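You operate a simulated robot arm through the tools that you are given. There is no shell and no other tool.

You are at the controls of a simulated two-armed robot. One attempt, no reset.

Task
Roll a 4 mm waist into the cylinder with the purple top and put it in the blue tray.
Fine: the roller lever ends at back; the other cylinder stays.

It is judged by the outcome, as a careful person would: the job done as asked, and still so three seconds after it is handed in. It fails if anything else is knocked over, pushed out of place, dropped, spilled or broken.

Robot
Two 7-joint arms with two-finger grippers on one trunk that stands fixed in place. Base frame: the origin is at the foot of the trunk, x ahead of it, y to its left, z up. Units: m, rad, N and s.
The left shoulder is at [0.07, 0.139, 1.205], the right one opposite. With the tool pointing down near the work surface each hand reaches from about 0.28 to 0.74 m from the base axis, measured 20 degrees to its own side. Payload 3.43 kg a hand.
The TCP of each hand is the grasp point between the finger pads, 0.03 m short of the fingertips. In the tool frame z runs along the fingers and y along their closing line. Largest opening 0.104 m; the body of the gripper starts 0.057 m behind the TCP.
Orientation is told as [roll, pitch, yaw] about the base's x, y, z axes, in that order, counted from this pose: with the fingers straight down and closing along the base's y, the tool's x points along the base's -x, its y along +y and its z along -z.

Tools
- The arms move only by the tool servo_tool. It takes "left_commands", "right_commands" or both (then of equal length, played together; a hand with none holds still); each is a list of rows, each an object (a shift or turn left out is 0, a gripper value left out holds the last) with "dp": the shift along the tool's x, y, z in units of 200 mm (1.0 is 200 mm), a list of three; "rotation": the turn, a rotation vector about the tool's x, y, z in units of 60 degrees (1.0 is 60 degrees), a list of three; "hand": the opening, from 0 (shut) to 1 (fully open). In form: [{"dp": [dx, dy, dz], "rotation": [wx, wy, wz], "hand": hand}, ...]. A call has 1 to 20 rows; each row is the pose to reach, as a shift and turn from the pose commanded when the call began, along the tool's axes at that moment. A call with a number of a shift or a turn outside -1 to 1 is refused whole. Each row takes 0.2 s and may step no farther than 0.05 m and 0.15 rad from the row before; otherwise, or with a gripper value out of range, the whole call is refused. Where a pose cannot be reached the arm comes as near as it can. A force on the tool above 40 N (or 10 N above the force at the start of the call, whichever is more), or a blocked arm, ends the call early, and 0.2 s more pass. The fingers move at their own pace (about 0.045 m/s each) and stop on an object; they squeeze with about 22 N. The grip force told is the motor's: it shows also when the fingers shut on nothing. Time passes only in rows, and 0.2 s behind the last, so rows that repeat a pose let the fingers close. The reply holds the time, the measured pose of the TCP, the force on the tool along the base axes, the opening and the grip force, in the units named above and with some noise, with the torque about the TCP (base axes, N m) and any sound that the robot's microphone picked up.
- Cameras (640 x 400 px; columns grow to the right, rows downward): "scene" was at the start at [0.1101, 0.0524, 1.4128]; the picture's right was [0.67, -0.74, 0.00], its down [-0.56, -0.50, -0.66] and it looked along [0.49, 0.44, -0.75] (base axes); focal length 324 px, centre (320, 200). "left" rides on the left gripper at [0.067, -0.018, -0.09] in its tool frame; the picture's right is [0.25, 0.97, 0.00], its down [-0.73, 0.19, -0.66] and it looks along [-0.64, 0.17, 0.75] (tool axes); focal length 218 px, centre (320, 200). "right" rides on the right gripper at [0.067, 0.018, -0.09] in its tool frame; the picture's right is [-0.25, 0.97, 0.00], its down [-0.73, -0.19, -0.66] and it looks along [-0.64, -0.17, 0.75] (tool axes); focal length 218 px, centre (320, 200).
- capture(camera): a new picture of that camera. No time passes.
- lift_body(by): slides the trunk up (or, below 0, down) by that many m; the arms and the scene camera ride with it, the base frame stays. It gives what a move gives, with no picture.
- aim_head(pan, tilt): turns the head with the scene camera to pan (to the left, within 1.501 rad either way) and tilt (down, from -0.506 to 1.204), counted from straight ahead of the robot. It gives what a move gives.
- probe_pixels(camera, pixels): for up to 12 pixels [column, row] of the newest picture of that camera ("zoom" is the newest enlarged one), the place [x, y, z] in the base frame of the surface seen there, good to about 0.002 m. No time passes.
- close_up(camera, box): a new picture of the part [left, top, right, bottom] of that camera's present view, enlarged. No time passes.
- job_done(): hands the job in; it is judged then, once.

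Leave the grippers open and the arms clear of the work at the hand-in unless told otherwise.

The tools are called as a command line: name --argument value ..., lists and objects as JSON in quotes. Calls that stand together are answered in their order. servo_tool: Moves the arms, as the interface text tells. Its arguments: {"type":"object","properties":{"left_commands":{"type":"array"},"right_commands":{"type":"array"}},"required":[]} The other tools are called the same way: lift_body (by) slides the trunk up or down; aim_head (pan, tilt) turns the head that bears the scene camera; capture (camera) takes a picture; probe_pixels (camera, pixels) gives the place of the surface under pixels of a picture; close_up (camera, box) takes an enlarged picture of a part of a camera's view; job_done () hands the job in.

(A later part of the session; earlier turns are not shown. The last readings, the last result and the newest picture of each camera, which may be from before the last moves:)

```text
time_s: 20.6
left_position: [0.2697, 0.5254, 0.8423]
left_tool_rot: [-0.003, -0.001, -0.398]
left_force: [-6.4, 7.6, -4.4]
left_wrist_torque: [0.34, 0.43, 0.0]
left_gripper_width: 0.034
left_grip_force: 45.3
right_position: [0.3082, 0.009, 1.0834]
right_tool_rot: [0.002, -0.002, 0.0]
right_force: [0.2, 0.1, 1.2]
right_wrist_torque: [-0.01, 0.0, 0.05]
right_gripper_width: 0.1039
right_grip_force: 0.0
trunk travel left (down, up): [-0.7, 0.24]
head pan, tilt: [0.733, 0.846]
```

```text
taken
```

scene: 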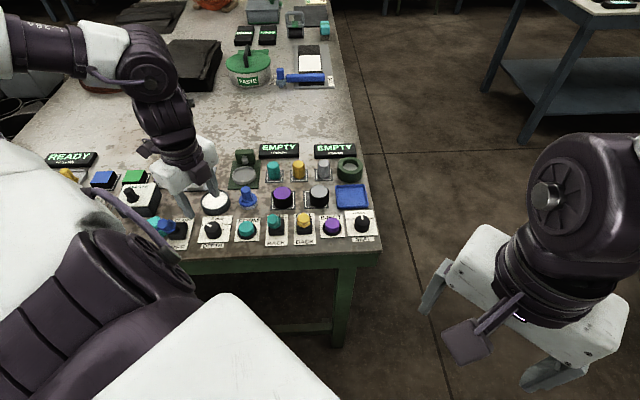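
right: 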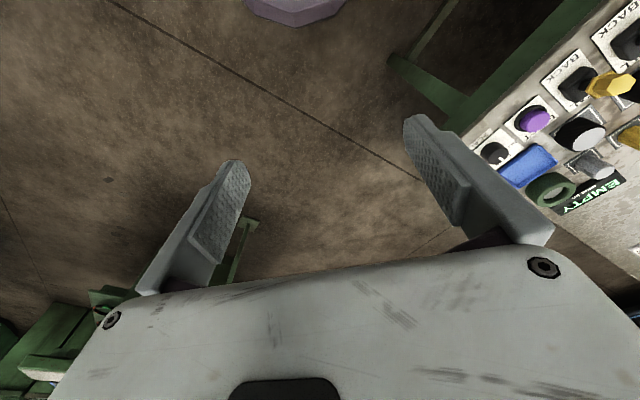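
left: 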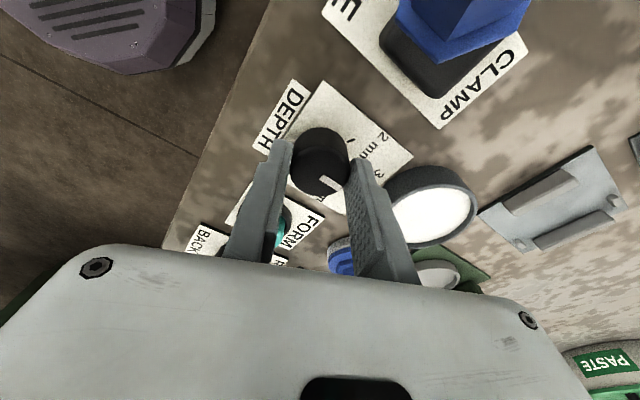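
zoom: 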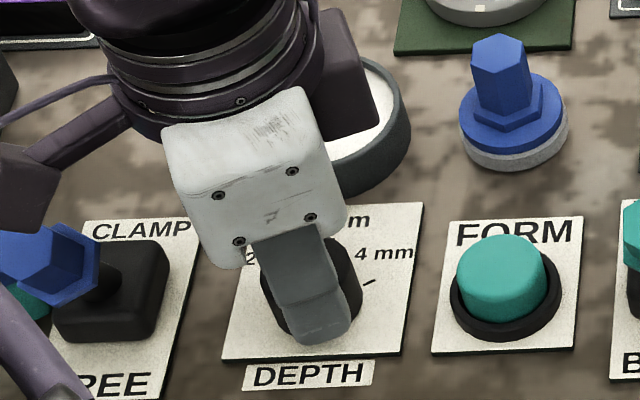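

The pointer has reached about 3 mm. Before continuing I'll check that the gripper's camera will clear the blue CLAMP lever knob.

capture --camera "scene"

close_up --camera "scene" --box '[150, 190, 230, 250]'

probe_pixels --camera "zoom" --pixels '[[130, 230], [170, 240], [200, 260], [120, 130], [60, 120], [90, 100], [180, 200], [240, 120]]'

```text
taken
```

scene: 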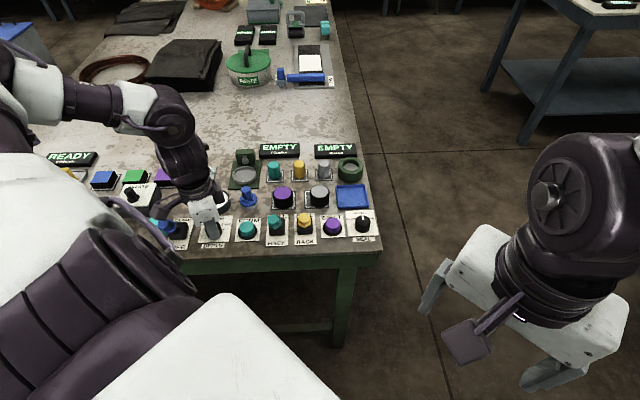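

```text
6.67 times, centred on (190, 220) of scene
```

zoom: 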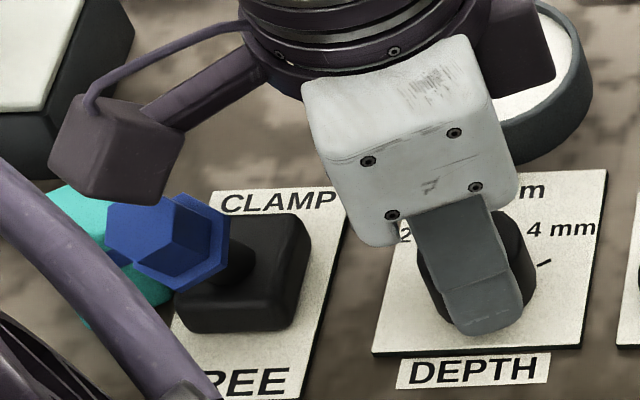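

```text
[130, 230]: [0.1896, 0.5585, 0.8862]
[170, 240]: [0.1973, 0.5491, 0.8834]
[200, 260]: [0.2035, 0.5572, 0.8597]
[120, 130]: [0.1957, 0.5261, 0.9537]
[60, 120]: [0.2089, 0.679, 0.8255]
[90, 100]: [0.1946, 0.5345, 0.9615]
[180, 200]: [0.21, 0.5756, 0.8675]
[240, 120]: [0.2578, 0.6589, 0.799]
```

probe_pixels --camera "zoom" --pixels '[[150, 195], [100, 180], [160, 160], [155, 180], [62, 160], [75, 178]]'

```text
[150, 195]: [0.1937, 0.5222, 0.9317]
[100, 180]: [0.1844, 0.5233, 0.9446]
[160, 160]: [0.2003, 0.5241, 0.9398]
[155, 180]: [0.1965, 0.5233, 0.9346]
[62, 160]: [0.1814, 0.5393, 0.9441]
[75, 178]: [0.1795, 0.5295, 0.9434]
```

The camera's lowest corner is at z≈0.93, more than 40 mm above the clamp knob (0.886). I'll turn the second 60°.

servo_tool --left_commands '[{"rotation": [0, 0, 0.125]}, {"rotation": [0, 0, 0.25]}, {"rotation": [0, 0, 0.375]}, {"rotation": [0, 0, 0.5]}, {"rotation": [0, 0, 0.625]}, {"rotation": [0, 0, 0.75]}, {"rotation": [0, 0, 0.875]}, {"rotation": [0, 0, 1.0]}, {"rotation": [0, 0, 1.0]}]'

capture --camera "left"

close_up --camera "scene" --box '[170, 180, 260, 250]'

close_up --camera "left" --box '[250, 80, 410, 200]'

```text
time_s: 22.6
left_position: [0.2696, 0.5242, 0.8422]
left_tool_rot: [0.001, -0.001, -1.441]
left_force: [-7.9, 11.0, -1.5]
left_wrist_torque: [0.43, 0.19, 0.74]
left_gripper_width: 0.0342
left_grip_force: 44.7
right_position: [0.3052, 0.0088, 1.0822]
right_tool_rot: [0.0, -0.002, 0.001]
right_force: [-0.3, 0.1, 0.2]
right_wrist_torque: [-0.01, 0.01, 0.0]
right_gripper_width: 0.1039
right_grip_force: 0.0
trunk travel left (down, up): [-0.7, 0.24]
head pan, tilt: [0.733, 0.846]
```

```text
taken
```

left: 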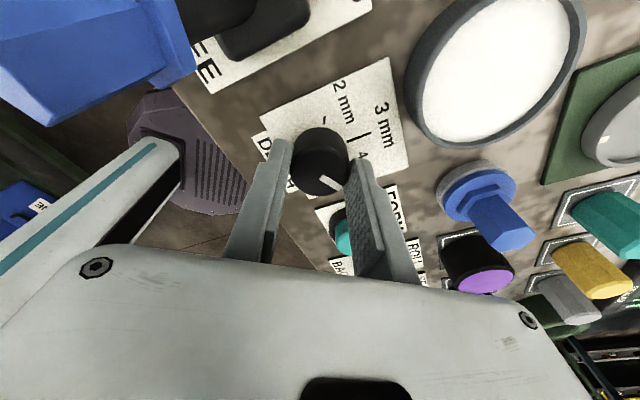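

```text
5.71 times, centred on (215, 215) of scene
```

zoom: 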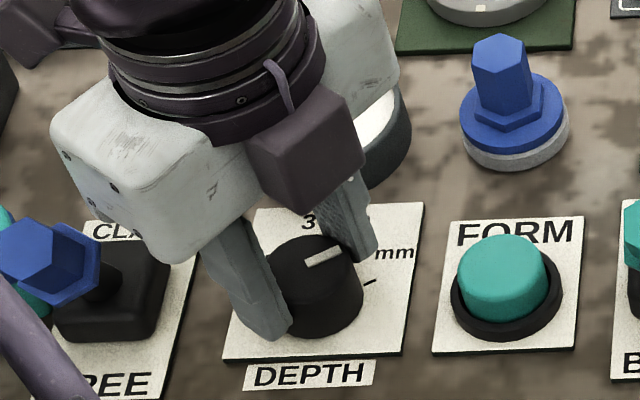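

```text
3.33 times, centred on (330, 140) of left
```

zoom: 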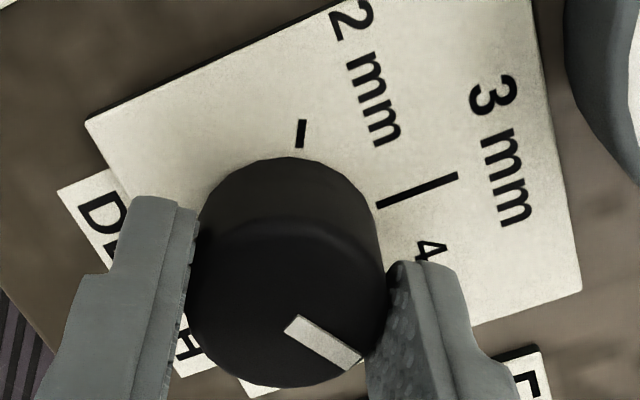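

There's now 0.74 Nm of torque, as if the dial hit its end stop at 4 mm. I'll release, rise and check the pointer.

servo_tool --left_commands '[{"hand": 0.55}, {"hand": 0.55}, {"hand": 0.55}, {"dp": [0, 0, -0.2], "hand": 0.55}, {"dp": [0, 0, -0.4], "hand": 0.55}, {"dp": [0, 0, -0.5], "hand": 0.55}]'

capture --camera "left"

close_up --camera "scene" --box '[190, 200, 250, 245]'

close_up --camera "left" --box '[260, 40, 400, 150]'

```text
time_s: 24.0
left_position: [0.2704, 0.5234, 0.9423]
left_tool_rot: [-0.001, -0.001, -1.441]
left_force: [0.3, 0.5, 0.3]
left_wrist_torque: [0.0, -0.02, -0.01]
left_gripper_width: 0.0573
left_grip_force: 0.1
right_position: [0.3081, 0.0072, 1.0828]
right_tool_rot: [0.001, 0.002, 0.0]
right_force: [0.3, 0.1, 0.8]
right_wrist_torque: [0.0, 0.01, 0.03]
right_gripper_width: 0.1039
right_grip_force: 0.0
trunk travel left (down, up): [-0.7, 0.24]
head pan, tilt: [0.733, 0.846]
```

```text
taken
```

left: 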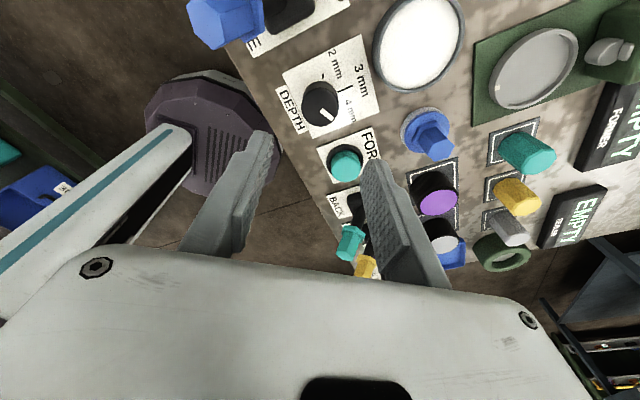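

```text
8.89 times, centred on (220, 222) of scene
```

zoom: 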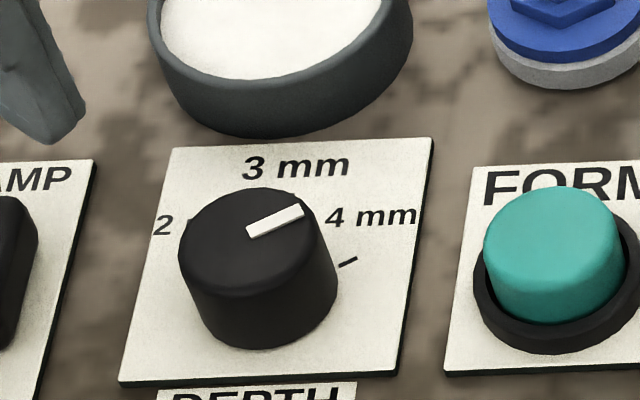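

```text
3.64 times, centred on (330, 95) of left
```

zoom: 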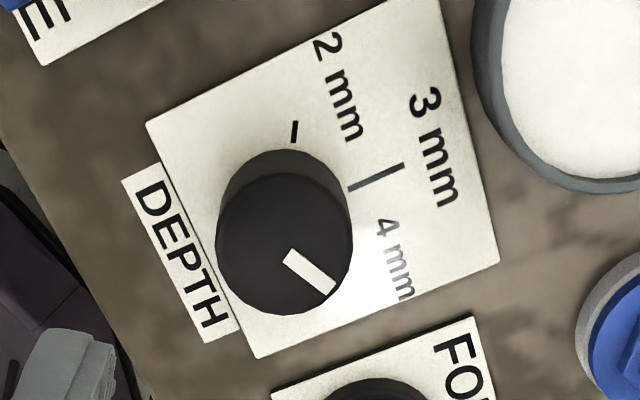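

The pointer now lines up with the 4 mm tick. Next is the cylinder: I'll rise, move toward it and rotate back so that the fingers close along the bench's length.

servo_tool --left_commands '[{"dp": [-0.02, 0.05, -0.08], "rotation": [0, 0, -0.125]}, {"dp": [-0.07, 0.17, -0.16], "rotation": [0, 0, -0.25]}, {"dp": [-0.12, 0.29, -0.24], "rotation": [0, 0, -0.375]}, {"dp": [-0.17, 0.41, -0.3], "rotation": [0, 0, -0.5]}, {"dp": [-0.22, 0.53, -0.3], "rotation": [0, 0, -0.625]}, {"dp": [-0.27, 0.65, -0.3], "rotation": [0, 0, -0.75]}, {"dp": [-0.31, 0.76, -0.3], "rotation": [0, 0, -0.875]}, {"dp": [-0.3455, 0.835, -0.3], "rotation": [0, 0, -1.0]}, {"dp": [-0.3455, 0.835, -0.3], "rotation": [0, 0, -1.0]}]'

servo_tool --left_commands '[{"rotation": [0, 0, -0.14]}, {"rotation": [0, 0, -0.28]}, {"rotation": [0, 0, -0.42]}, {"rotation": [0, 0, -0.56]}, {"rotation": [0, 0, -0.7]}, {"rotation": [0, 0, -0.84]}, {"rotation": [0, 0, -0.98]}, {"rotation": [0, 0, -1.0]}, {"rotation": [0, 0, -1.0]}]'

capture --camera "left"

capture --camera "scene"

```text
time_s: 26.0
left_position: [0.4462, 0.4752, 1.0039]
left_tool_rot: [-0.001, -0.003, -0.392]
left_force: [-0.1, -0.2, -0.6]
left_wrist_torque: [0.02, -0.02, 0.0]
left_gripper_width: 0.0573
left_grip_force: 0.1
right_position: [0.3071, 0.0074, 1.0837]
right_tool_rot: [0.001, 0.001, 0.0]
right_force: [-0.1, -0.1, 0.2]
right_wrist_torque: [-0.02, 0.0, -0.02]
right_gripper_width: 0.1043
right_grip_force: 0.1
trunk travel left (down, up): [-0.7, 0.24]
head pan, tilt: [0.733, 0.846]
```

```text
time_s: 28.0
left_position: [0.4452, 0.4753, 1.001]
left_tool_rot: [0.001, -0.001, 0.654]
left_force: [0.1, -0.9, -0.4]
left_wrist_torque: [-0.02, 0.0, 0.0]
left_gripper_width: 0.0573
left_grip_force: 0.0
right_position: [0.308, 0.0073, 1.082]
right_tool_rot: [0.002, 0.001, -0.001]
right_force: [-0.4, -0.4, 0.3]
right_wrist_torque: [0.0, 0.03, 0.0]
right_gripper_width: 0.1042
right_grip_force: 0.1
trunk travel left (down, up): [-0.7, 0.24]
head pan, tilt: [0.733, 0.846]
```

```text
taken
```

left: 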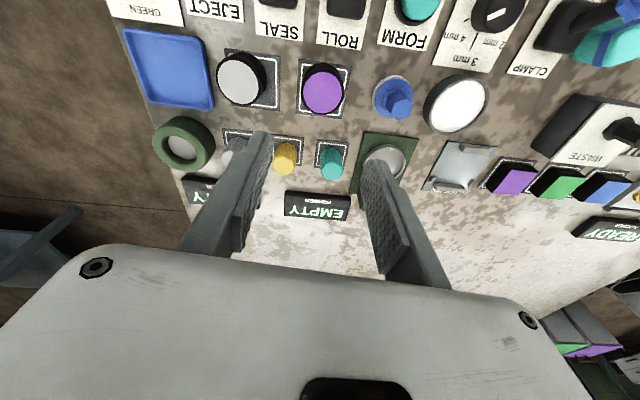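

```text
taken
```

scene: 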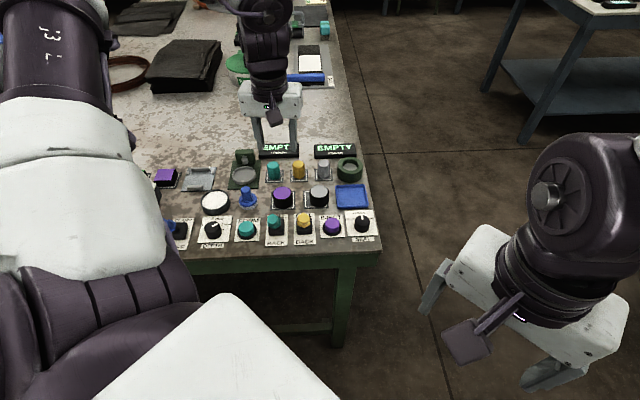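

Good view from the left camera. I'll enlarge the cylinders and the former cup and measure both.

close_up --camera "left" --box '[200, 40, 440, 190]'

probe_pixels --camera "zoom" --pixels '[[275, 138], [380, 128], [328, 85], [335, 185], [330, 133], [65, 105], [165, 105], [115, 70], [115, 155], [480, 310], [400, 345], [560, 320]]'

```text
2.67 times, centred on (320, 115) of left
```

zoom: 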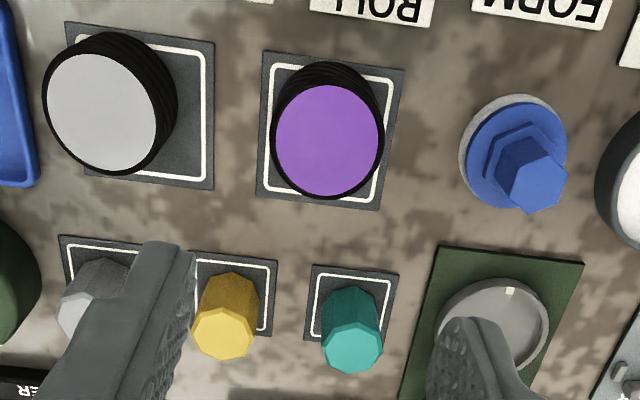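

```text
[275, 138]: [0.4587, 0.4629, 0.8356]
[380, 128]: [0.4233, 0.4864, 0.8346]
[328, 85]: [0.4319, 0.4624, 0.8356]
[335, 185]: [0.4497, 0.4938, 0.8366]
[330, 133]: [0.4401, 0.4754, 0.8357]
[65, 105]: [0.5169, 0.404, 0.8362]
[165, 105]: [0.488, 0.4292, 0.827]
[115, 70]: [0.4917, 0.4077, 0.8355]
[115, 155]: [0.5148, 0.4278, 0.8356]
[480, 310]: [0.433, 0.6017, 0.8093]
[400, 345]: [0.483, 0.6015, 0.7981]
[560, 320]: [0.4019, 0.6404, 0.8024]
```

The two cameras give the cylinder centre at about (0.4425,0.476), OD≈0.046, and the neighbouring white cylinder's edge is about 0.062 away. I'll align to yaw 0.785 and come down to z≈0.93 with the fingers open to 0.07.

servo_tool --left_commands '[{"dp": [0.003, 0.004, 0.12], "rotation": [0, 0, -0.06], "hand": 0.68}, {"dp": [0.0085, 0.011, 0.24], "rotation": [0, 0, -0.125], "hand": 0.68}, {"dp": [0.0085, 0.011, 0.355], "rotation": [0, 0, -0.125], "hand": 0.68}, {"dp": [0.0085, 0.011, 0.355], "rotation": [0, 0, -0.125], "hand": 0.68}]'

close_up --camera "scene" --box '[230, 130, 350, 230]'

close_up --camera "left" --box '[200, 0, 480, 200]'

```text
time_s: 29.0
left_position: [0.4425, 0.4754, 0.9311]
left_tool_rot: [0.001, -0.001, 0.783]
left_force: [-0.7, -0.8, 0.5]
left_wrist_torque: [0.01, 0.02, 0.02]
left_gripper_width: 0.0707
left_grip_force: 0.1
right_position: [0.3077, 0.0068, 1.0824]
right_tool_rot: [0.001, 0.001, 0.0]
right_force: [0.1, 0.5, -0.7]
right_wrist_torque: [-0.01, 0.01, -0.04]
right_gripper_width: 0.1041
right_grip_force: 0.1
trunk travel left (down, up): [-0.7, 0.24]
head pan, tilt: [0.733, 0.846]
```

```text
4.00 times, centred on (290, 180) of scene
```

zoom: 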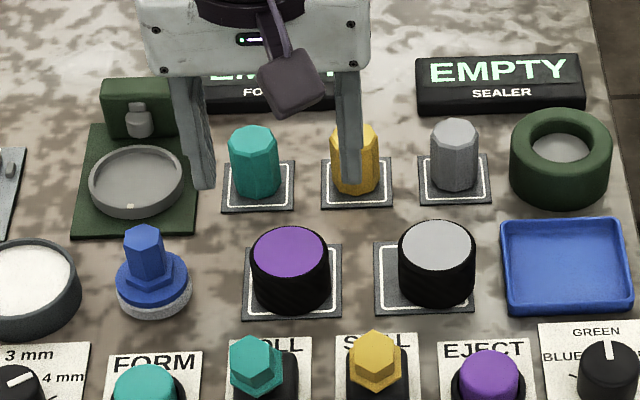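

```text
2.00 times, centred on (340, 100) of left
```

zoom: 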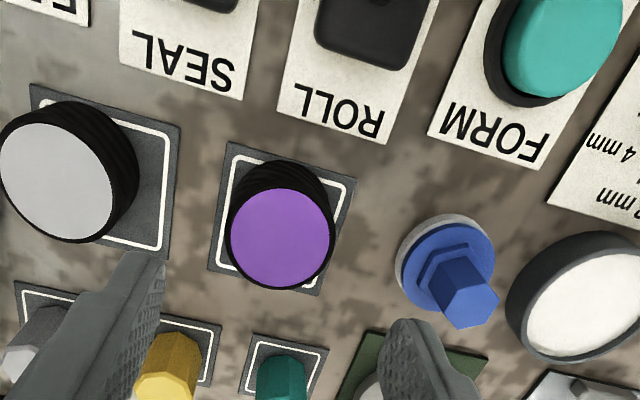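

I'll descend in two stages, first to z≈0.875, which puts the fingertips just above the cylinder top, and check alignment.

servo_tool --left_commands '[{"dp": [0, 0, 0.14]}, {"dp": [0, 0, 0.28]}, {"dp": [0, 0, 0.28]}]'

close_up --camera "scene" --box '[230, 140, 350, 220]'

capture --camera "left"

```text
time_s: 29.8
left_position: [0.4411, 0.4768, 0.8749]
left_tool_rot: [0.0, -0.001, 0.783]
left_force: [-0.2, -0.3, -0.2]
left_wrist_torque: [-0.03, -0.01, 0.0]
left_gripper_width: 0.0705
left_grip_force: 0.0
right_position: [0.307, 0.0078, 1.0829]
right_tool_rot: [0.001, -0.001, 0.003]
right_force: [-0.3, -0.4, -0.1]
right_wrist_torque: [0.03, 0.02, 0.0]
right_gripper_width: 0.1041
right_grip_force: 0.0
trunk travel left (down, up): [-0.7, 0.24]
head pan, tilt: [0.733, 0.846]
```

```text
5.00 times, centred on (290, 180) of scene
```

zoom: 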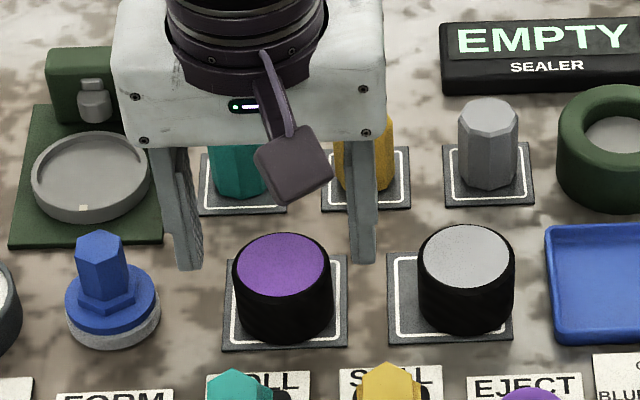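

```text
taken
```

left: 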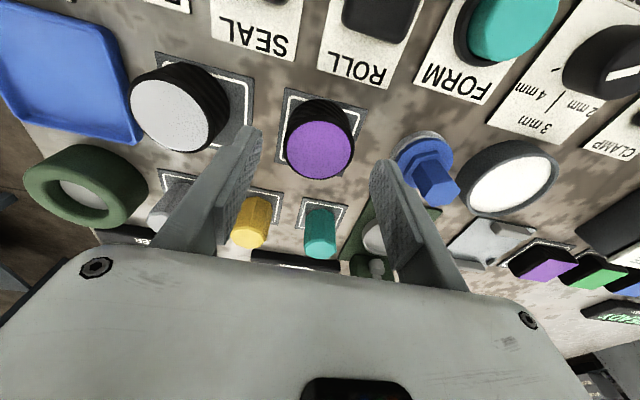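

Alignment looks good: the finger midpoint is at (318,148) and the cylinder top at (321,148) in the left view. I'll descend to z≈0.842 and then close.

servo_tool --left_commands '[{"dp": [0, 0, 0.08]}, {"dp": [0, 0, 0.165]}, {"dp": [0, 0, 0.165]}]'

servo_tool --left_commands '[{"hand": 0.38}, {"hand": 0.38}, {"hand": 0.38}, {"hand": 0.38}]'

close_up --camera "scene" --box '[230, 140, 350, 220]'

```text
time_s: 30.6
left_position: [0.442, 0.4747, 0.8413]
left_tool_rot: [0.0, 0.001, 0.782]
left_force: [-1.0, -0.6, -0.1]
left_wrist_torque: [-0.01, 0.01, 0.02]
left_gripper_width: 0.0709
left_grip_force: 0.1
right_position: [0.3078, 0.0077, 1.0833]
right_tool_rot: [0.002, 0.001, 0.001]
right_force: [0.5, 0.2, -0.6]
right_wrist_torque: [-0.03, -0.01, 0.03]
right_gripper_width: 0.1038
right_grip_force: 0.1
trunk travel left (down, up): [-0.7, 0.24]
head pan, tilt: [0.733, 0.846]
```

```text
time_s: 31.6
left_position: [0.4422, 0.4763, 0.8409]
left_tool_rot: [0.002, 0.0, 0.783]
left_force: [0.3, 0.3, 0.8]
left_wrist_torque: [0.02, 0.01, 0.01]
left_gripper_width: 0.047
left_grip_force: 22.0
right_position: [0.308, 0.0087, 1.0831]
right_tool_rot: [0.002, 0.0, 0.001]
right_force: [0.2, 0.6, -0.3]
right_wrist_torque: [-0.01, 0.0, -0.03]
right_gripper_width: 0.104
right_grip_force: 0.0
trunk travel left (down, up): [-0.7, 0.24]
head pan, tilt: [0.733, 0.846]
```

```text
5.00 times, centred on (290, 180) of scene
```

zoom: 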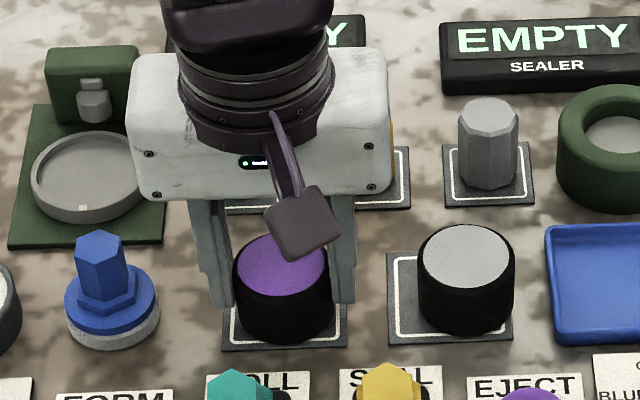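

Gripped at 0.047 m. I'll lift 6 cm and check how the cylinder sits in the fingers.

servo_tool --left_commands '[{"dp": [0, 0, -0.1]}, {"dp": [0, 0, -0.3]}, {"dp": [0, 0, -0.5]}, {"dp": [0, 0, -0.5]}]'

capture --camera "left"

close_up --camera "left" --box '[240, 90, 400, 190]'

close_up --camera "scene" --box '[230, 110, 350, 190]'

```text
time_s: 32.6
left_position: [0.4423, 0.4765, 0.9419]
left_tool_rot: [0.0, 0.002, 0.784]
left_force: [0.1, 0.0, -0.2]
left_wrist_torque: [0.0, -0.01, -0.01]
left_gripper_width: 0.0469
left_grip_force: 22.1
right_position: [0.3082, 0.0087, 1.0832]
right_tool_rot: [0.0, 0.0, -0.001]
right_force: [0.2, 0.2, 0.7]
right_wrist_torque: [-0.03, 0.02, 0.03]
right_gripper_width: 0.1041
right_grip_force: 0.0
trunk travel left (down, up): [-0.7, 0.24]
head pan, tilt: [0.733, 0.846]
```

```text
taken
```

left: 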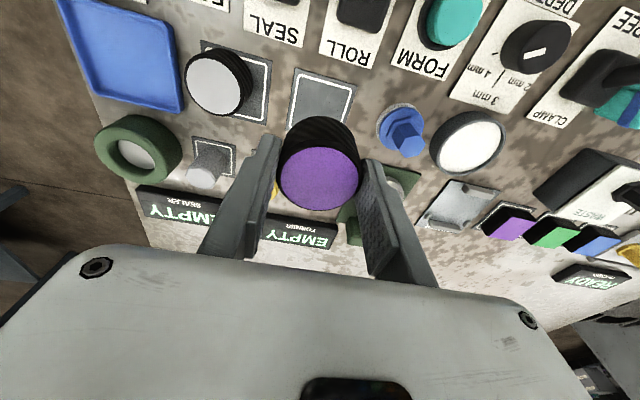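

```text
4.00 times, centred on (320, 140) of left
```

zoom: 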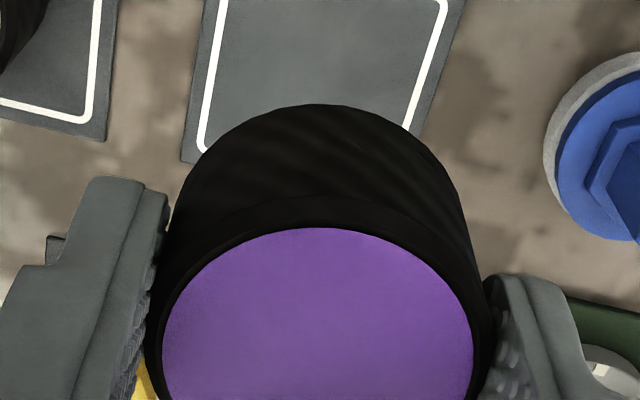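

```text
5.00 times, centred on (290, 150) of scene
```

zoom: 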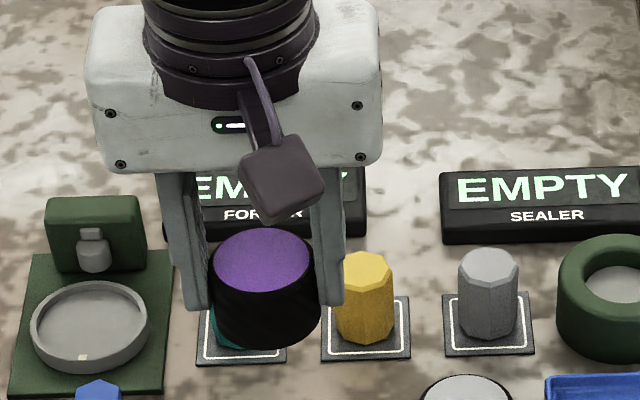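

The cylinder hangs level. I'll probe its top face in the left view to find its centre relative to the TCP (0.4423,0.4765).

probe_pixels --camera "left" --pixels '[[320, 179], [284, 179], [356, 179], [320, 149], [320, 207], [300, 160]]'

capture --camera "scene"

close_up --camera "scene" --box '[225, 120, 325, 190]'

probe_pixels --camera "zoom" --pixels '[[275, 225], [215, 225], [325, 235], [265, 270], [240, 190], [275, 245], [75, 290], [18, 300], [142, 300], [77, 250], [75, 340], [80, 295]]'

```text
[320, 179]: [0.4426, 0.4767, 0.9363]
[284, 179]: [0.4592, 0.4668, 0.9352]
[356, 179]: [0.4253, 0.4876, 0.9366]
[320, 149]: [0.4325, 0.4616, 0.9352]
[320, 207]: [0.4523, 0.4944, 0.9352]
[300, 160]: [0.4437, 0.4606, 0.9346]
```

```text
taken
```

scene: 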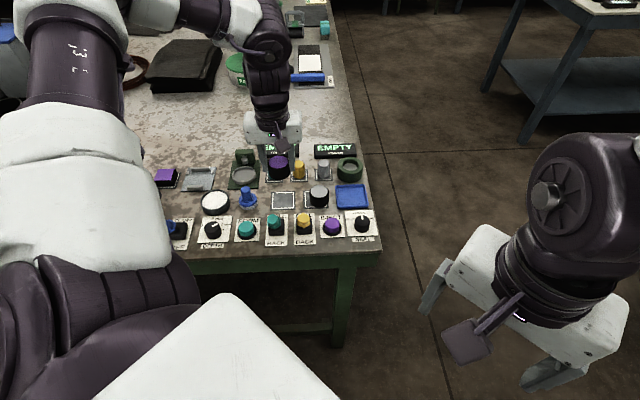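

```text
5.71 times, centred on (275, 155) of scene
```

zoom: 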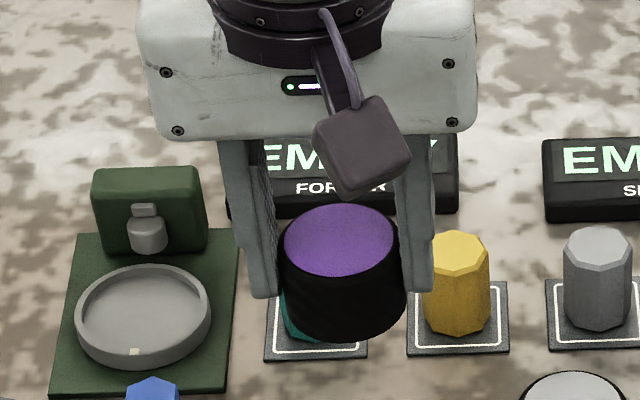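

```text
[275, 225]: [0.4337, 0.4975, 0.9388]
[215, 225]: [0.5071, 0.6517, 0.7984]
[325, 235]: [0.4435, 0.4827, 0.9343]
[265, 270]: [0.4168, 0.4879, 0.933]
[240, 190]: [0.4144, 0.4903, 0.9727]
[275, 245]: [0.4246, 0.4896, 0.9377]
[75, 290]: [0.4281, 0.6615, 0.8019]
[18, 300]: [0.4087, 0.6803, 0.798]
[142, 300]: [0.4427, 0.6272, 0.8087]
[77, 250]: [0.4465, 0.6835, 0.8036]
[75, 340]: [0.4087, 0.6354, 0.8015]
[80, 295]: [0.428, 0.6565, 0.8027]
```

The cylinder is centred on the TCP, its top 6 mm below it. To see the cup without the finger in front, I'll slide 6 cm to the right along the bench at this height and take a picture.

servo_tool --left_commands '[{"dp": [0, -0.15, -0.1]}, {"dp": [0, -0.3, -0.2]}, {"dp": [0, -0.3, -0.2]}]'

capture --camera "left"

close_up --camera "left" --box '[360, 110, 520, 210]'

```text
time_s: 33.4
left_position: [0.4853, 0.4354, 0.9825]
left_tool_rot: [-0.001, 0.002, 0.783]
left_force: [-0.9, 0.3, -1.5]
left_wrist_torque: [-0.02, -0.02, 0.01]
left_gripper_width: 0.0469
left_grip_force: 22.2
right_position: [0.3071, 0.0083, 1.0826]
right_tool_rot: [0.0, 0.001, 0.003]
right_force: [-0.7, 0.7, 0.3]
right_wrist_torque: [-0.01, -0.02, 0.0]
right_gripper_width: 0.1038
right_grip_force: 0.1
trunk travel left (down, up): [-0.7, 0.24]
head pan, tilt: [0.733, 0.846]
```

```text
taken
```

left: 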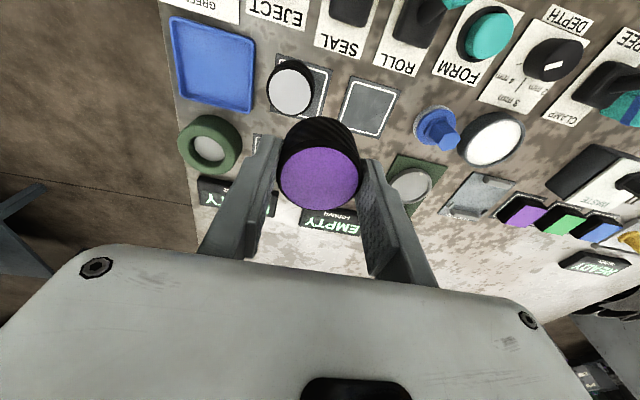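

```text
4.00 times, centred on (440, 160) of left
```

zoom: 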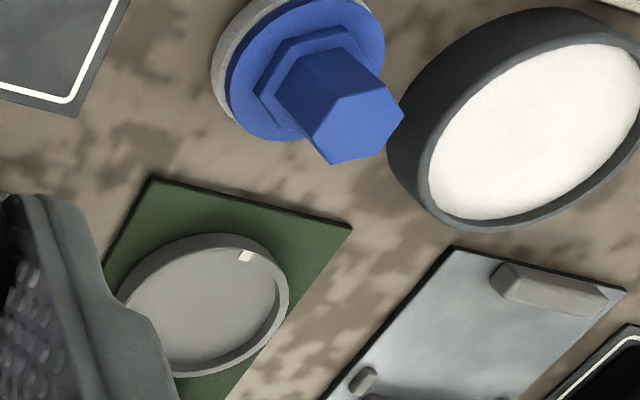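

The cup is mostly visible. Probing rim points and the floor.

probe_pixels --camera "zoom" --pixels '[[284, 290], [225, 238], [245, 256], [128, 290], [190, 370], [205, 305], [270, 330], [160, 252], [245, 355], [140, 285], [275, 262]]'

close_up --camera "scene" --box '[225, 145, 265, 195]'

probe_pixels --camera "zoom" --pixels '[[217, 240], [393, 240], [305, 179], [300, 300], [305, 237], [240, 198], [370, 198], [235, 285], [375, 280], [300, 310], [312, 130]]'

```text
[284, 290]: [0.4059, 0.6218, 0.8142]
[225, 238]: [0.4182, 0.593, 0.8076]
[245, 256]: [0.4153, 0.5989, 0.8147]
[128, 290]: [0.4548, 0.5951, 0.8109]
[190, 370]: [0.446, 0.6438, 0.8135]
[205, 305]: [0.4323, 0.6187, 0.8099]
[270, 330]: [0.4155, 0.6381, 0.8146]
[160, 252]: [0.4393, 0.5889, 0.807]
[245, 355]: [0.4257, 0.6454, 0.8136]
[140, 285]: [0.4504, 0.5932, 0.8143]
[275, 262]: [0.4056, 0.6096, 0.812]
```

```text
8.00 times, centred on (245, 170) of scene
```

zoom: 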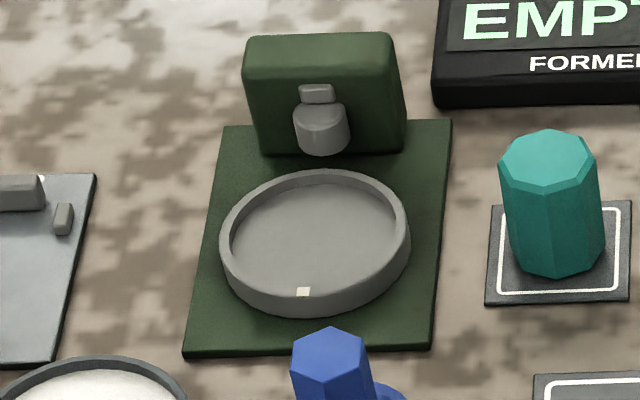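

```text
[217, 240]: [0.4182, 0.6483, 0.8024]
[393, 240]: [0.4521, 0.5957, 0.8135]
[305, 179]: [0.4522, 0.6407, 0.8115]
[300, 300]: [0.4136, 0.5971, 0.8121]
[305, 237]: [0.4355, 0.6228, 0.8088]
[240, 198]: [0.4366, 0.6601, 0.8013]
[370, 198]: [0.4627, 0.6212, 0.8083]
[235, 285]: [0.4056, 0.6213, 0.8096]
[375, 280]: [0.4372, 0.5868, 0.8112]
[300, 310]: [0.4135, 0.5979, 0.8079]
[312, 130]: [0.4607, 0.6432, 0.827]
```

The cup centre fits at about (0.4345,0.617) from both cameras, with about 2.5 mm clearance around the cylinder. Moving over it at height.

servo_tool --left_commands '[{"dp": [-0.08, 0.14, 0]}, {"dp": [-0.175, 0.31, 0]}, {"dp": [-0.275, 0.485, 0]}, {"dp": [-0.375, 0.66, 0]}, {"dp": [-0.4685, 0.825, 0]}, {"dp": [-0.4685, 0.825, 0.1]}, {"dp": [-0.4685, 0.825, 0.1]}]'

capture --camera "left"

close_up --camera "scene" --box '[200, 100, 300, 200]'

```text
time_s: 35.0
left_position: [0.4334, 0.617, 0.9624]
left_tool_rot: [0.0, 0.0, 0.785]
left_force: [-0.1, 0.1, -0.8]
left_wrist_torque: [-0.01, 0.03, 0.0]
left_gripper_width: 0.0471
left_grip_force: 22.1
right_position: [0.3069, 0.0085, 1.0822]
right_tool_rot: [0.002, 0.001, 0.0]
right_force: [-1.3, -0.1, 0.4]
right_wrist_torque: [-0.01, 0.01, -0.01]
right_gripper_width: 0.104
right_grip_force: 0.0
trunk travel left (down, up): [-0.7, 0.24]
head pan, tilt: [0.733, 0.846]
```

```text
taken
```

left: 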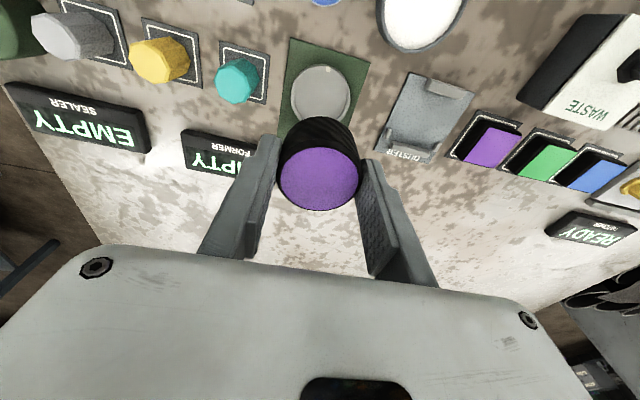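

```text
4.00 times, centred on (250, 150) of scene
```

zoom: 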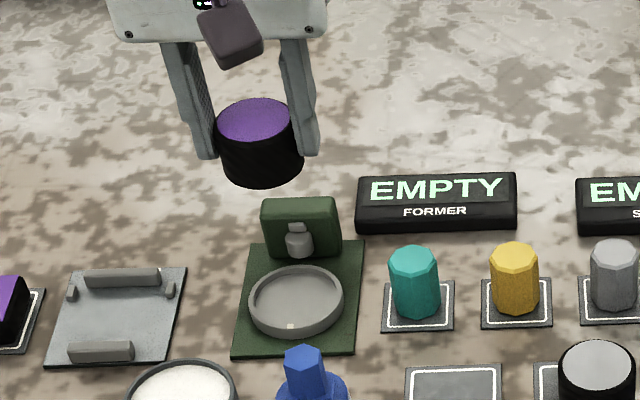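

On target at (0.4334,0.617). I'll descend to z≈0.87 (cylinder bottom ≈0.83) and check alignment.

servo_tool --left_commands '[{"dp": [-0.004, 0, 0.15]}, {"dp": [-0.004, 0, 0.3]}, {"dp": [-0.004, 0, 0.45]}, {"dp": [-0.004, 0, 0.45]}]'

close_up --camera "scene" --box '[215, 140, 295, 200]'

close_up --camera "left" --box '[240, 60, 400, 220]'

```text
time_s: 36.0
left_position: [0.437, 0.6167, 0.8717]
left_tool_rot: [-0.001, 0.0, 0.782]
left_force: [-0.3, -0.4, -0.4]
left_wrist_torque: [0.0, 0.02, 0.0]
left_gripper_width: 0.047
left_grip_force: 22.5
right_position: [0.307, 0.0088, 1.0826]
right_tool_rot: [0.002, -0.002, 0.002]
right_force: [-1.1, 0.2, 0.0]
right_wrist_torque: [-0.01, 0.03, -0.02]
right_gripper_width: 0.1039
right_grip_force: 0.0
trunk travel left (down, up): [-0.7, 0.24]
head pan, tilt: [0.733, 0.846]
```

```text
6.67 times, centred on (255, 170) of scene
```

zoom: 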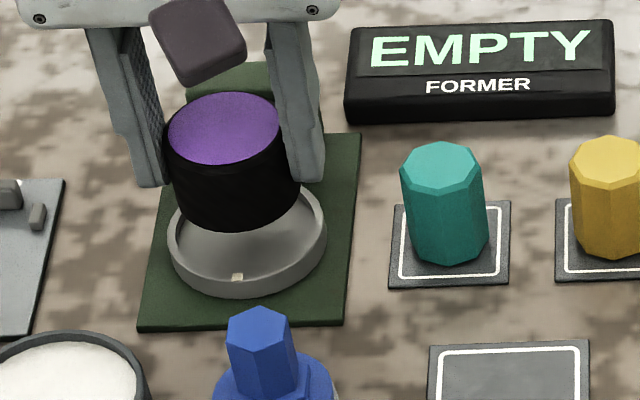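

```text
2.50 times, centred on (320, 140) of left
```

zoom: 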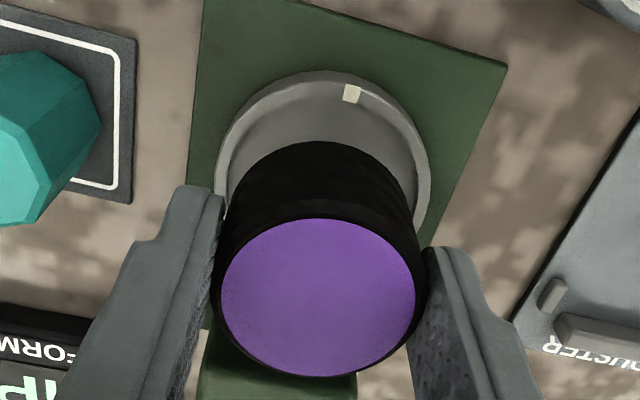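

Alignment looks within about 1 mm. Lowering slowly into the cup while watching the force.

servo_tool --left_commands '[{"dp": [0.004, 0, 0.04]}, {"dp": [0.004, 0, 0.075]}, {"dp": [0.004, 0, 0.095]}, {"dp": [0.004, 0, 0.105]}, {"dp": [0.004, 0, 0.105]}]'

close_up --camera "scene" --box '[215, 140, 295, 200]'

close_up --camera "left" --box '[240, 60, 400, 220]'

```text
time_s: 37.2
left_position: [0.4346, 0.6171, 0.8506]
left_tool_rot: [0.0, 0.001, 0.783]
left_force: [-0.1, 0.1, -0.1]
left_wrist_torque: [0.03, 0.01, -0.01]
left_gripper_width: 0.0474
left_grip_force: 22.1
right_position: [0.3077, 0.0077, 1.0832]
right_tool_rot: [0.003, 0.0, 0.001]
right_force: [0.1, 0.1, -0.4]
right_wrist_torque: [0.01, 0.04, -0.04]
right_gripper_width: 0.1037
right_grip_force: 0.0
trunk travel left (down, up): [-0.7, 0.24]
head pan, tilt: [0.733, 0.846]
```

```text
6.67 times, centred on (255, 170) of scene
```

zoom: 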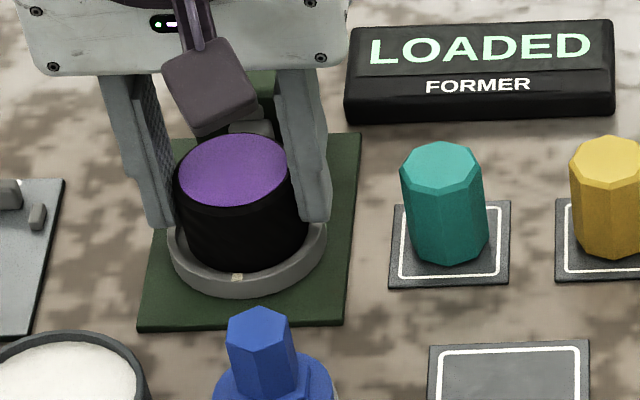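

```text
2.50 times, centred on (320, 140) of left
```

zoom: 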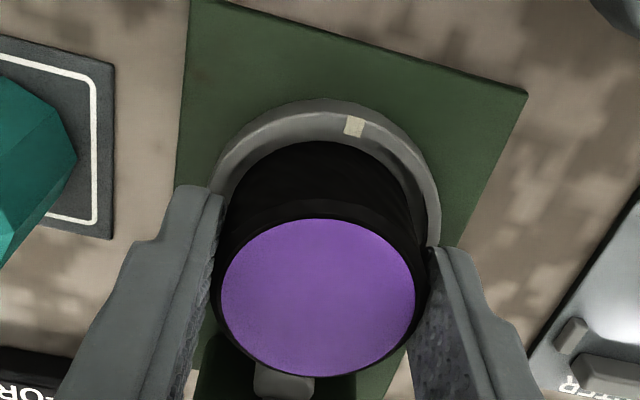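

The FORMER display now says LOADED. I'll lower 1.5 mm more to seat it, then open and rise.

servo_tool --left_commands '[{"dp": [0, 0, 0.005]}, {"dp": [0, 0, 0.0085]}, {"dp": [0, 0, 0.0085]}]'

servo_tool --left_commands '[{"hand": 0.6}, {"hand": 0.6}, {"hand": 0.62}, {"hand": 0.62}]'

servo_tool --left_commands '[{"dp": [0, 0, -0.1]}, {"dp": [0, 0, -0.3]}, {"dp": [0, 0, -0.5]}, {"dp": [0, 0, -0.7]}, {"dp": [0, 0, -0.7]}]'

close_up --camera "scene" --box '[215, 140, 295, 200]'

capture --camera "left"

```text
time_s: 38.0
left_position: [0.4342, 0.6181, 0.8492]
left_tool_rot: [-0.001, -0.001, 0.784]
left_force: [0.2, 2.0, 7.5]
left_wrist_torque: [0.04, 0.06, -0.01]
left_gripper_width: 0.0469
left_grip_force: 22.1
right_position: [0.3072, 0.0071, 1.0837]
right_tool_rot: [0.002, -0.001, 0.003]
right_force: [-0.3, 0.1, -0.3]
right_wrist_torque: [-0.01, -0.02, 0.0]
right_gripper_width: 0.104
right_grip_force: 0.0
trunk travel left (down, up): [-0.7, 0.24]
head pan, tilt: [0.733, 0.846]
```

```text
time_s: 39.0
left_position: [0.4351, 0.6178, 0.849]
left_tool_rot: [0.0, 0.001, 0.783]
left_force: [-0.3, -0.3, -0.3]
left_wrist_torque: [-0.01, -0.02, 0.05]
left_gripper_width: 0.0646
left_grip_force: 0.1
right_position: [0.3081, 0.0083, 1.0832]
right_tool_rot: [0.002, -0.001, -0.001]
right_force: [0.5, 0.2, -0.3]
right_wrist_torque: [-0.05, -0.03, -0.01]
right_gripper_width: 0.1039
right_grip_force: 0.1
trunk travel left (down, up): [-0.7, 0.24]
head pan, tilt: [0.733, 0.846]
```

```text
time_s: 40.2
left_position: [0.4346, 0.6179, 0.99]
left_tool_rot: [0.0, 0.001, 0.784]
left_force: [-0.7, -1.1, 0.2]
left_wrist_torque: [-0.03, 0.0, -0.03]
left_gripper_width: 0.0645
left_grip_force: 0.2
right_position: [0.3083, 0.0075, 1.0833]
right_tool_rot: [0.001, 0.0, 0.003]
right_force: [-0.7, -0.5, -0.2]
right_wrist_torque: [0.0, 0.01, 0.01]
right_gripper_width: 0.1042
right_grip_force: 0.1
trunk travel left (down, up): [-0.7, 0.24]
head pan, tilt: [0.733, 0.846]
```

```text
6.67 times, centred on (255, 170) of scene
```

zoom: 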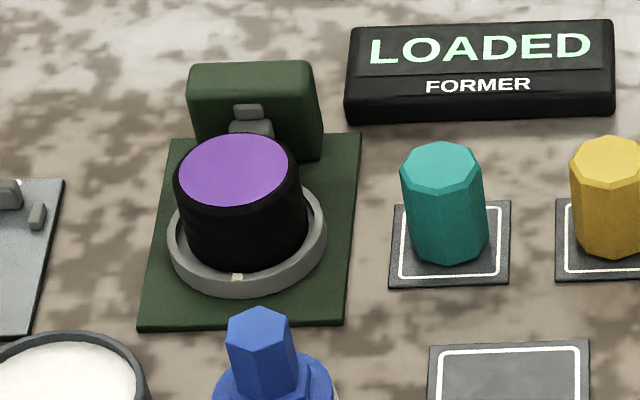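

```text
taken
```

left: 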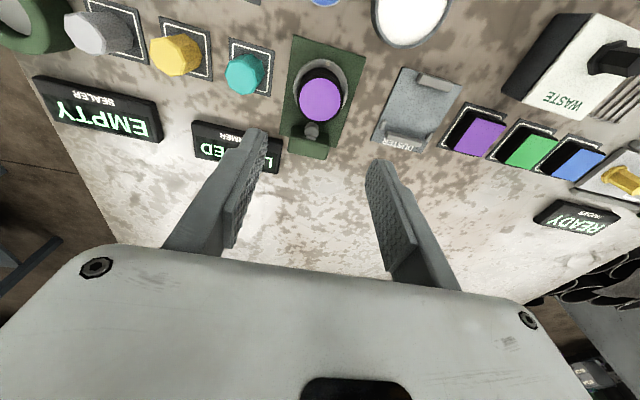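

The cylinder stands in the cup and the display stays at LOADED. Next is the ROLL lever. Its knob is at n≈0.533 (leaning to BACK) and the mirrored ROLL position is n≈0.606. I'll bring the hand over it, rotated so the open fingers straddle the knob front-to-back.

servo_tool --left_commands '[{"dp": [0.1, -0.045, 0], "rotation": [0, 0, 0.125]}, {"dp": [0.2, -0.09, 0], "rotation": [0, 0, 0.25]}, {"dp": [0.3, -0.135, 0], "rotation": [0, 0, 0.375]}, {"dp": [0.4, -0.18, 0], "rotation": [0, 0, 0.5]}, {"dp": [0.5, -0.225, 0], "rotation": [0, 0, 0.625]}, {"dp": [0.6, -0.27, 0], "rotation": [0, 0, 0.75]}, {"dp": [0.6, -0.27, 0], "rotation": [0, 0, 0.75]}]'

```text
time_s: 41.8
left_position: [0.3892, 0.4936, 0.9903]
left_tool_rot: [0.0, 0.001, -0.004]
left_force: [1.2, -0.3, -0.8]
left_wrist_torque: [0.0, -0.02, 0.01]
left_gripper_width: 0.0648
left_grip_force: 0.1
right_position: [0.3089, 0.0064, 1.0822]
right_tool_rot: [0.002, 0.0, -0.001]
right_force: [0.4, 0.0, -0.4]
right_wrist_torque: [0.02, 0.0, -0.02]
right_gripper_width: 0.1041
right_grip_force: 0.1
trunk travel left (down, up): [-0.7, 0.24]
head pan, tilt: [0.733, 0.846]
```

servo_tool --left_commands '[{"dp": [0.03, -0.07, 0], "rotation": [0, 0, 0.125]}, {"dp": [0.05, -0.14, 0], "rotation": [0, 0, 0.25]}, {"dp": [0.075, -0.21, 0], "rotation": [0, 0, 0.375]}, {"dp": [0.1, -0.28, 0], "rotation": [0, 0, 0.5]}, {"dp": [0.125, -0.35, 0], "rotation": [0, 0, 0.625]}, {"dp": [0.145, -0.415, 0], "rotation": [0, 0, 0.745]}, {"dp": [0.145, -0.415, 0.1], "rotation": [0, 0, 0.745]}, {"dp": [0.145, -0.415, 0.1], "rotation": [0, 0, 0.745]}]'

capture --camera "left"

close_up --camera "scene" --box '[230, 150, 330, 250]'

```text
time_s: 43.6
left_position: [0.3587, 0.4118, 0.9701]
left_tool_rot: [0.0, -0.002, -0.781]
left_force: [0.2, 0.6, 0.0]
left_wrist_torque: [0.0, 0.03, 0.01]
left_gripper_width: 0.0647
left_grip_force: 0.1
right_position: [0.3073, 0.0074, 1.0826]
right_tool_rot: [0.002, 0.001, 0.001]
right_force: [0.0, 0.4, 0.0]
right_wrist_torque: [-0.04, -0.02, -0.03]
right_gripper_width: 0.104
right_grip_force: 0.0
trunk travel left (down, up): [-0.7, 0.24]
head pan, tilt: [0.733, 0.846]
```

```text
taken
```

left: 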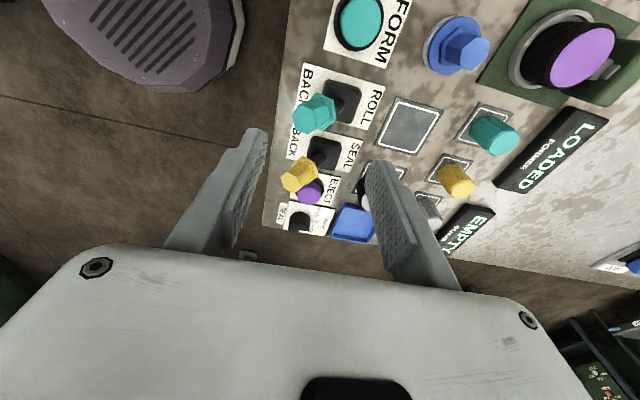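

```text
4.00 times, centred on (280, 200) of scene
```

zoom: 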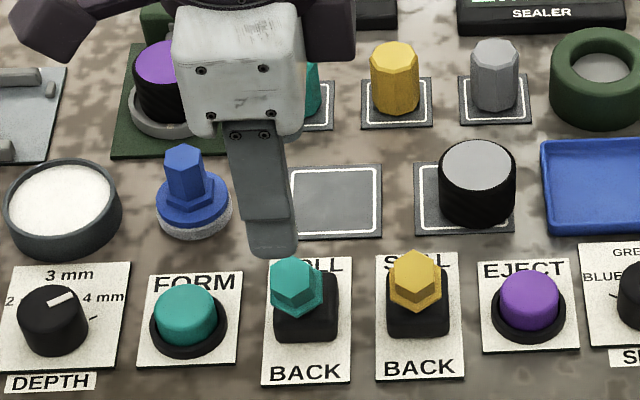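

Probing the teal lever knob (≈(316,112)) and box in the left view.

close_up --camera "left" --box '[280, 55, 400, 130]'

probe_pixels --camera "zoom" --pixels '[[120, 295], [190, 300], [250, 270], [230, 340], [220, 220], [350, 180], [400, 250], [300, 250], [180, 260], [180, 350], [290, 310], [440, 200]]'

```text
5.33 times, centred on (340, 92) of left
```

zoom: 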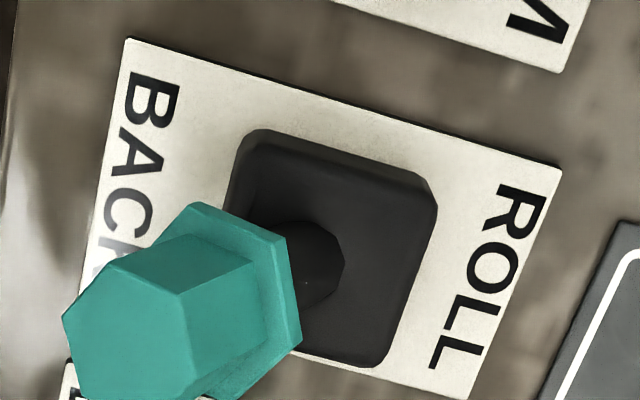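

```text
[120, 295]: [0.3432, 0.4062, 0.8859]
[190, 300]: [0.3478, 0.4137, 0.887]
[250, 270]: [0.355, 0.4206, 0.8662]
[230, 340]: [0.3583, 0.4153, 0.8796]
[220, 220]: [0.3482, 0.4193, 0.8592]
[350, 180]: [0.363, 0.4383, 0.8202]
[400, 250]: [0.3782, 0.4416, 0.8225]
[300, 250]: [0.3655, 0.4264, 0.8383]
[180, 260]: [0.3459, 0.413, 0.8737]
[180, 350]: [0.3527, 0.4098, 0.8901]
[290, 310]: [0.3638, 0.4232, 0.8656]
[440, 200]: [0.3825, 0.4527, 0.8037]
```

Knob centre n≈0.533 and u≈−0.038; the TCP is at u≈−0.0375. The fingers clear the knob on both sides, so I'll descend to z≈0.892 (tips ≈0.862).

servo_tool --left_commands '[{"dp": [0, -0.015, 0.15]}, {"dp": [0, -0.015, 0.3]}, {"dp": [0, -0.015, 0.39]}, {"dp": [0, -0.015, 0.39]}]'

capture --camera "left"

close_up --camera "scene" --box '[230, 170, 330, 250]'

```text
time_s: 44.6
left_position: [0.358, 0.4103, 0.8919]
left_tool_rot: [0.0, 0.0, -0.783]
left_force: [-0.4, 0.3, 0.1]
left_wrist_torque: [0.01, 0.01, 0.01]
left_gripper_width: 0.0643
left_grip_force: 0.1
right_position: [0.3073, 0.0076, 1.083]
right_tool_rot: [0.001, 0.0, 0.002]
right_force: [-0.1, 0.0, 0.0]
right_wrist_torque: [-0.01, -0.01, 0.0]
right_gripper_width: 0.1041
right_grip_force: 0.0
trunk travel left (down, up): [-0.7, 0.24]
head pan, tilt: [0.733, 0.846]
```

```text
taken
```

left: 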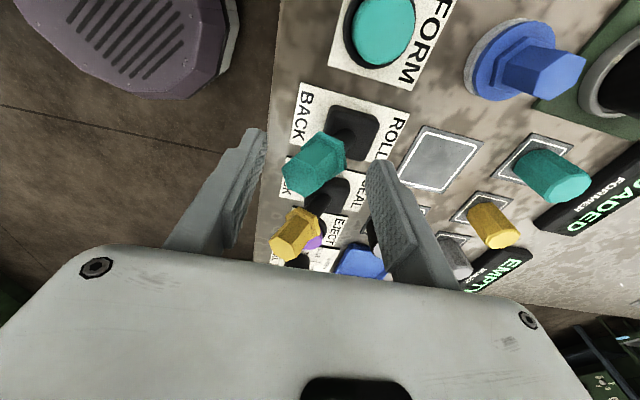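

```text
5.00 times, centred on (280, 210) of scene
```

zoom: 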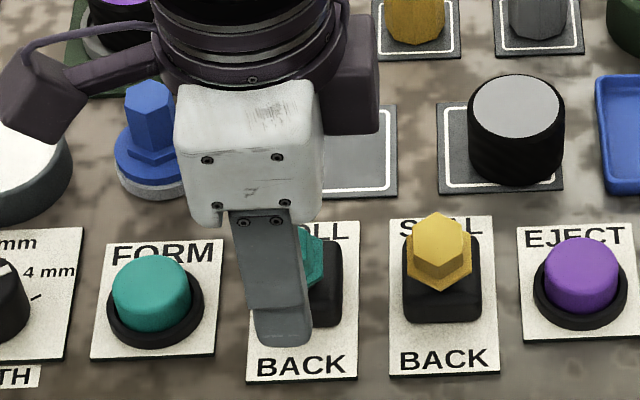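

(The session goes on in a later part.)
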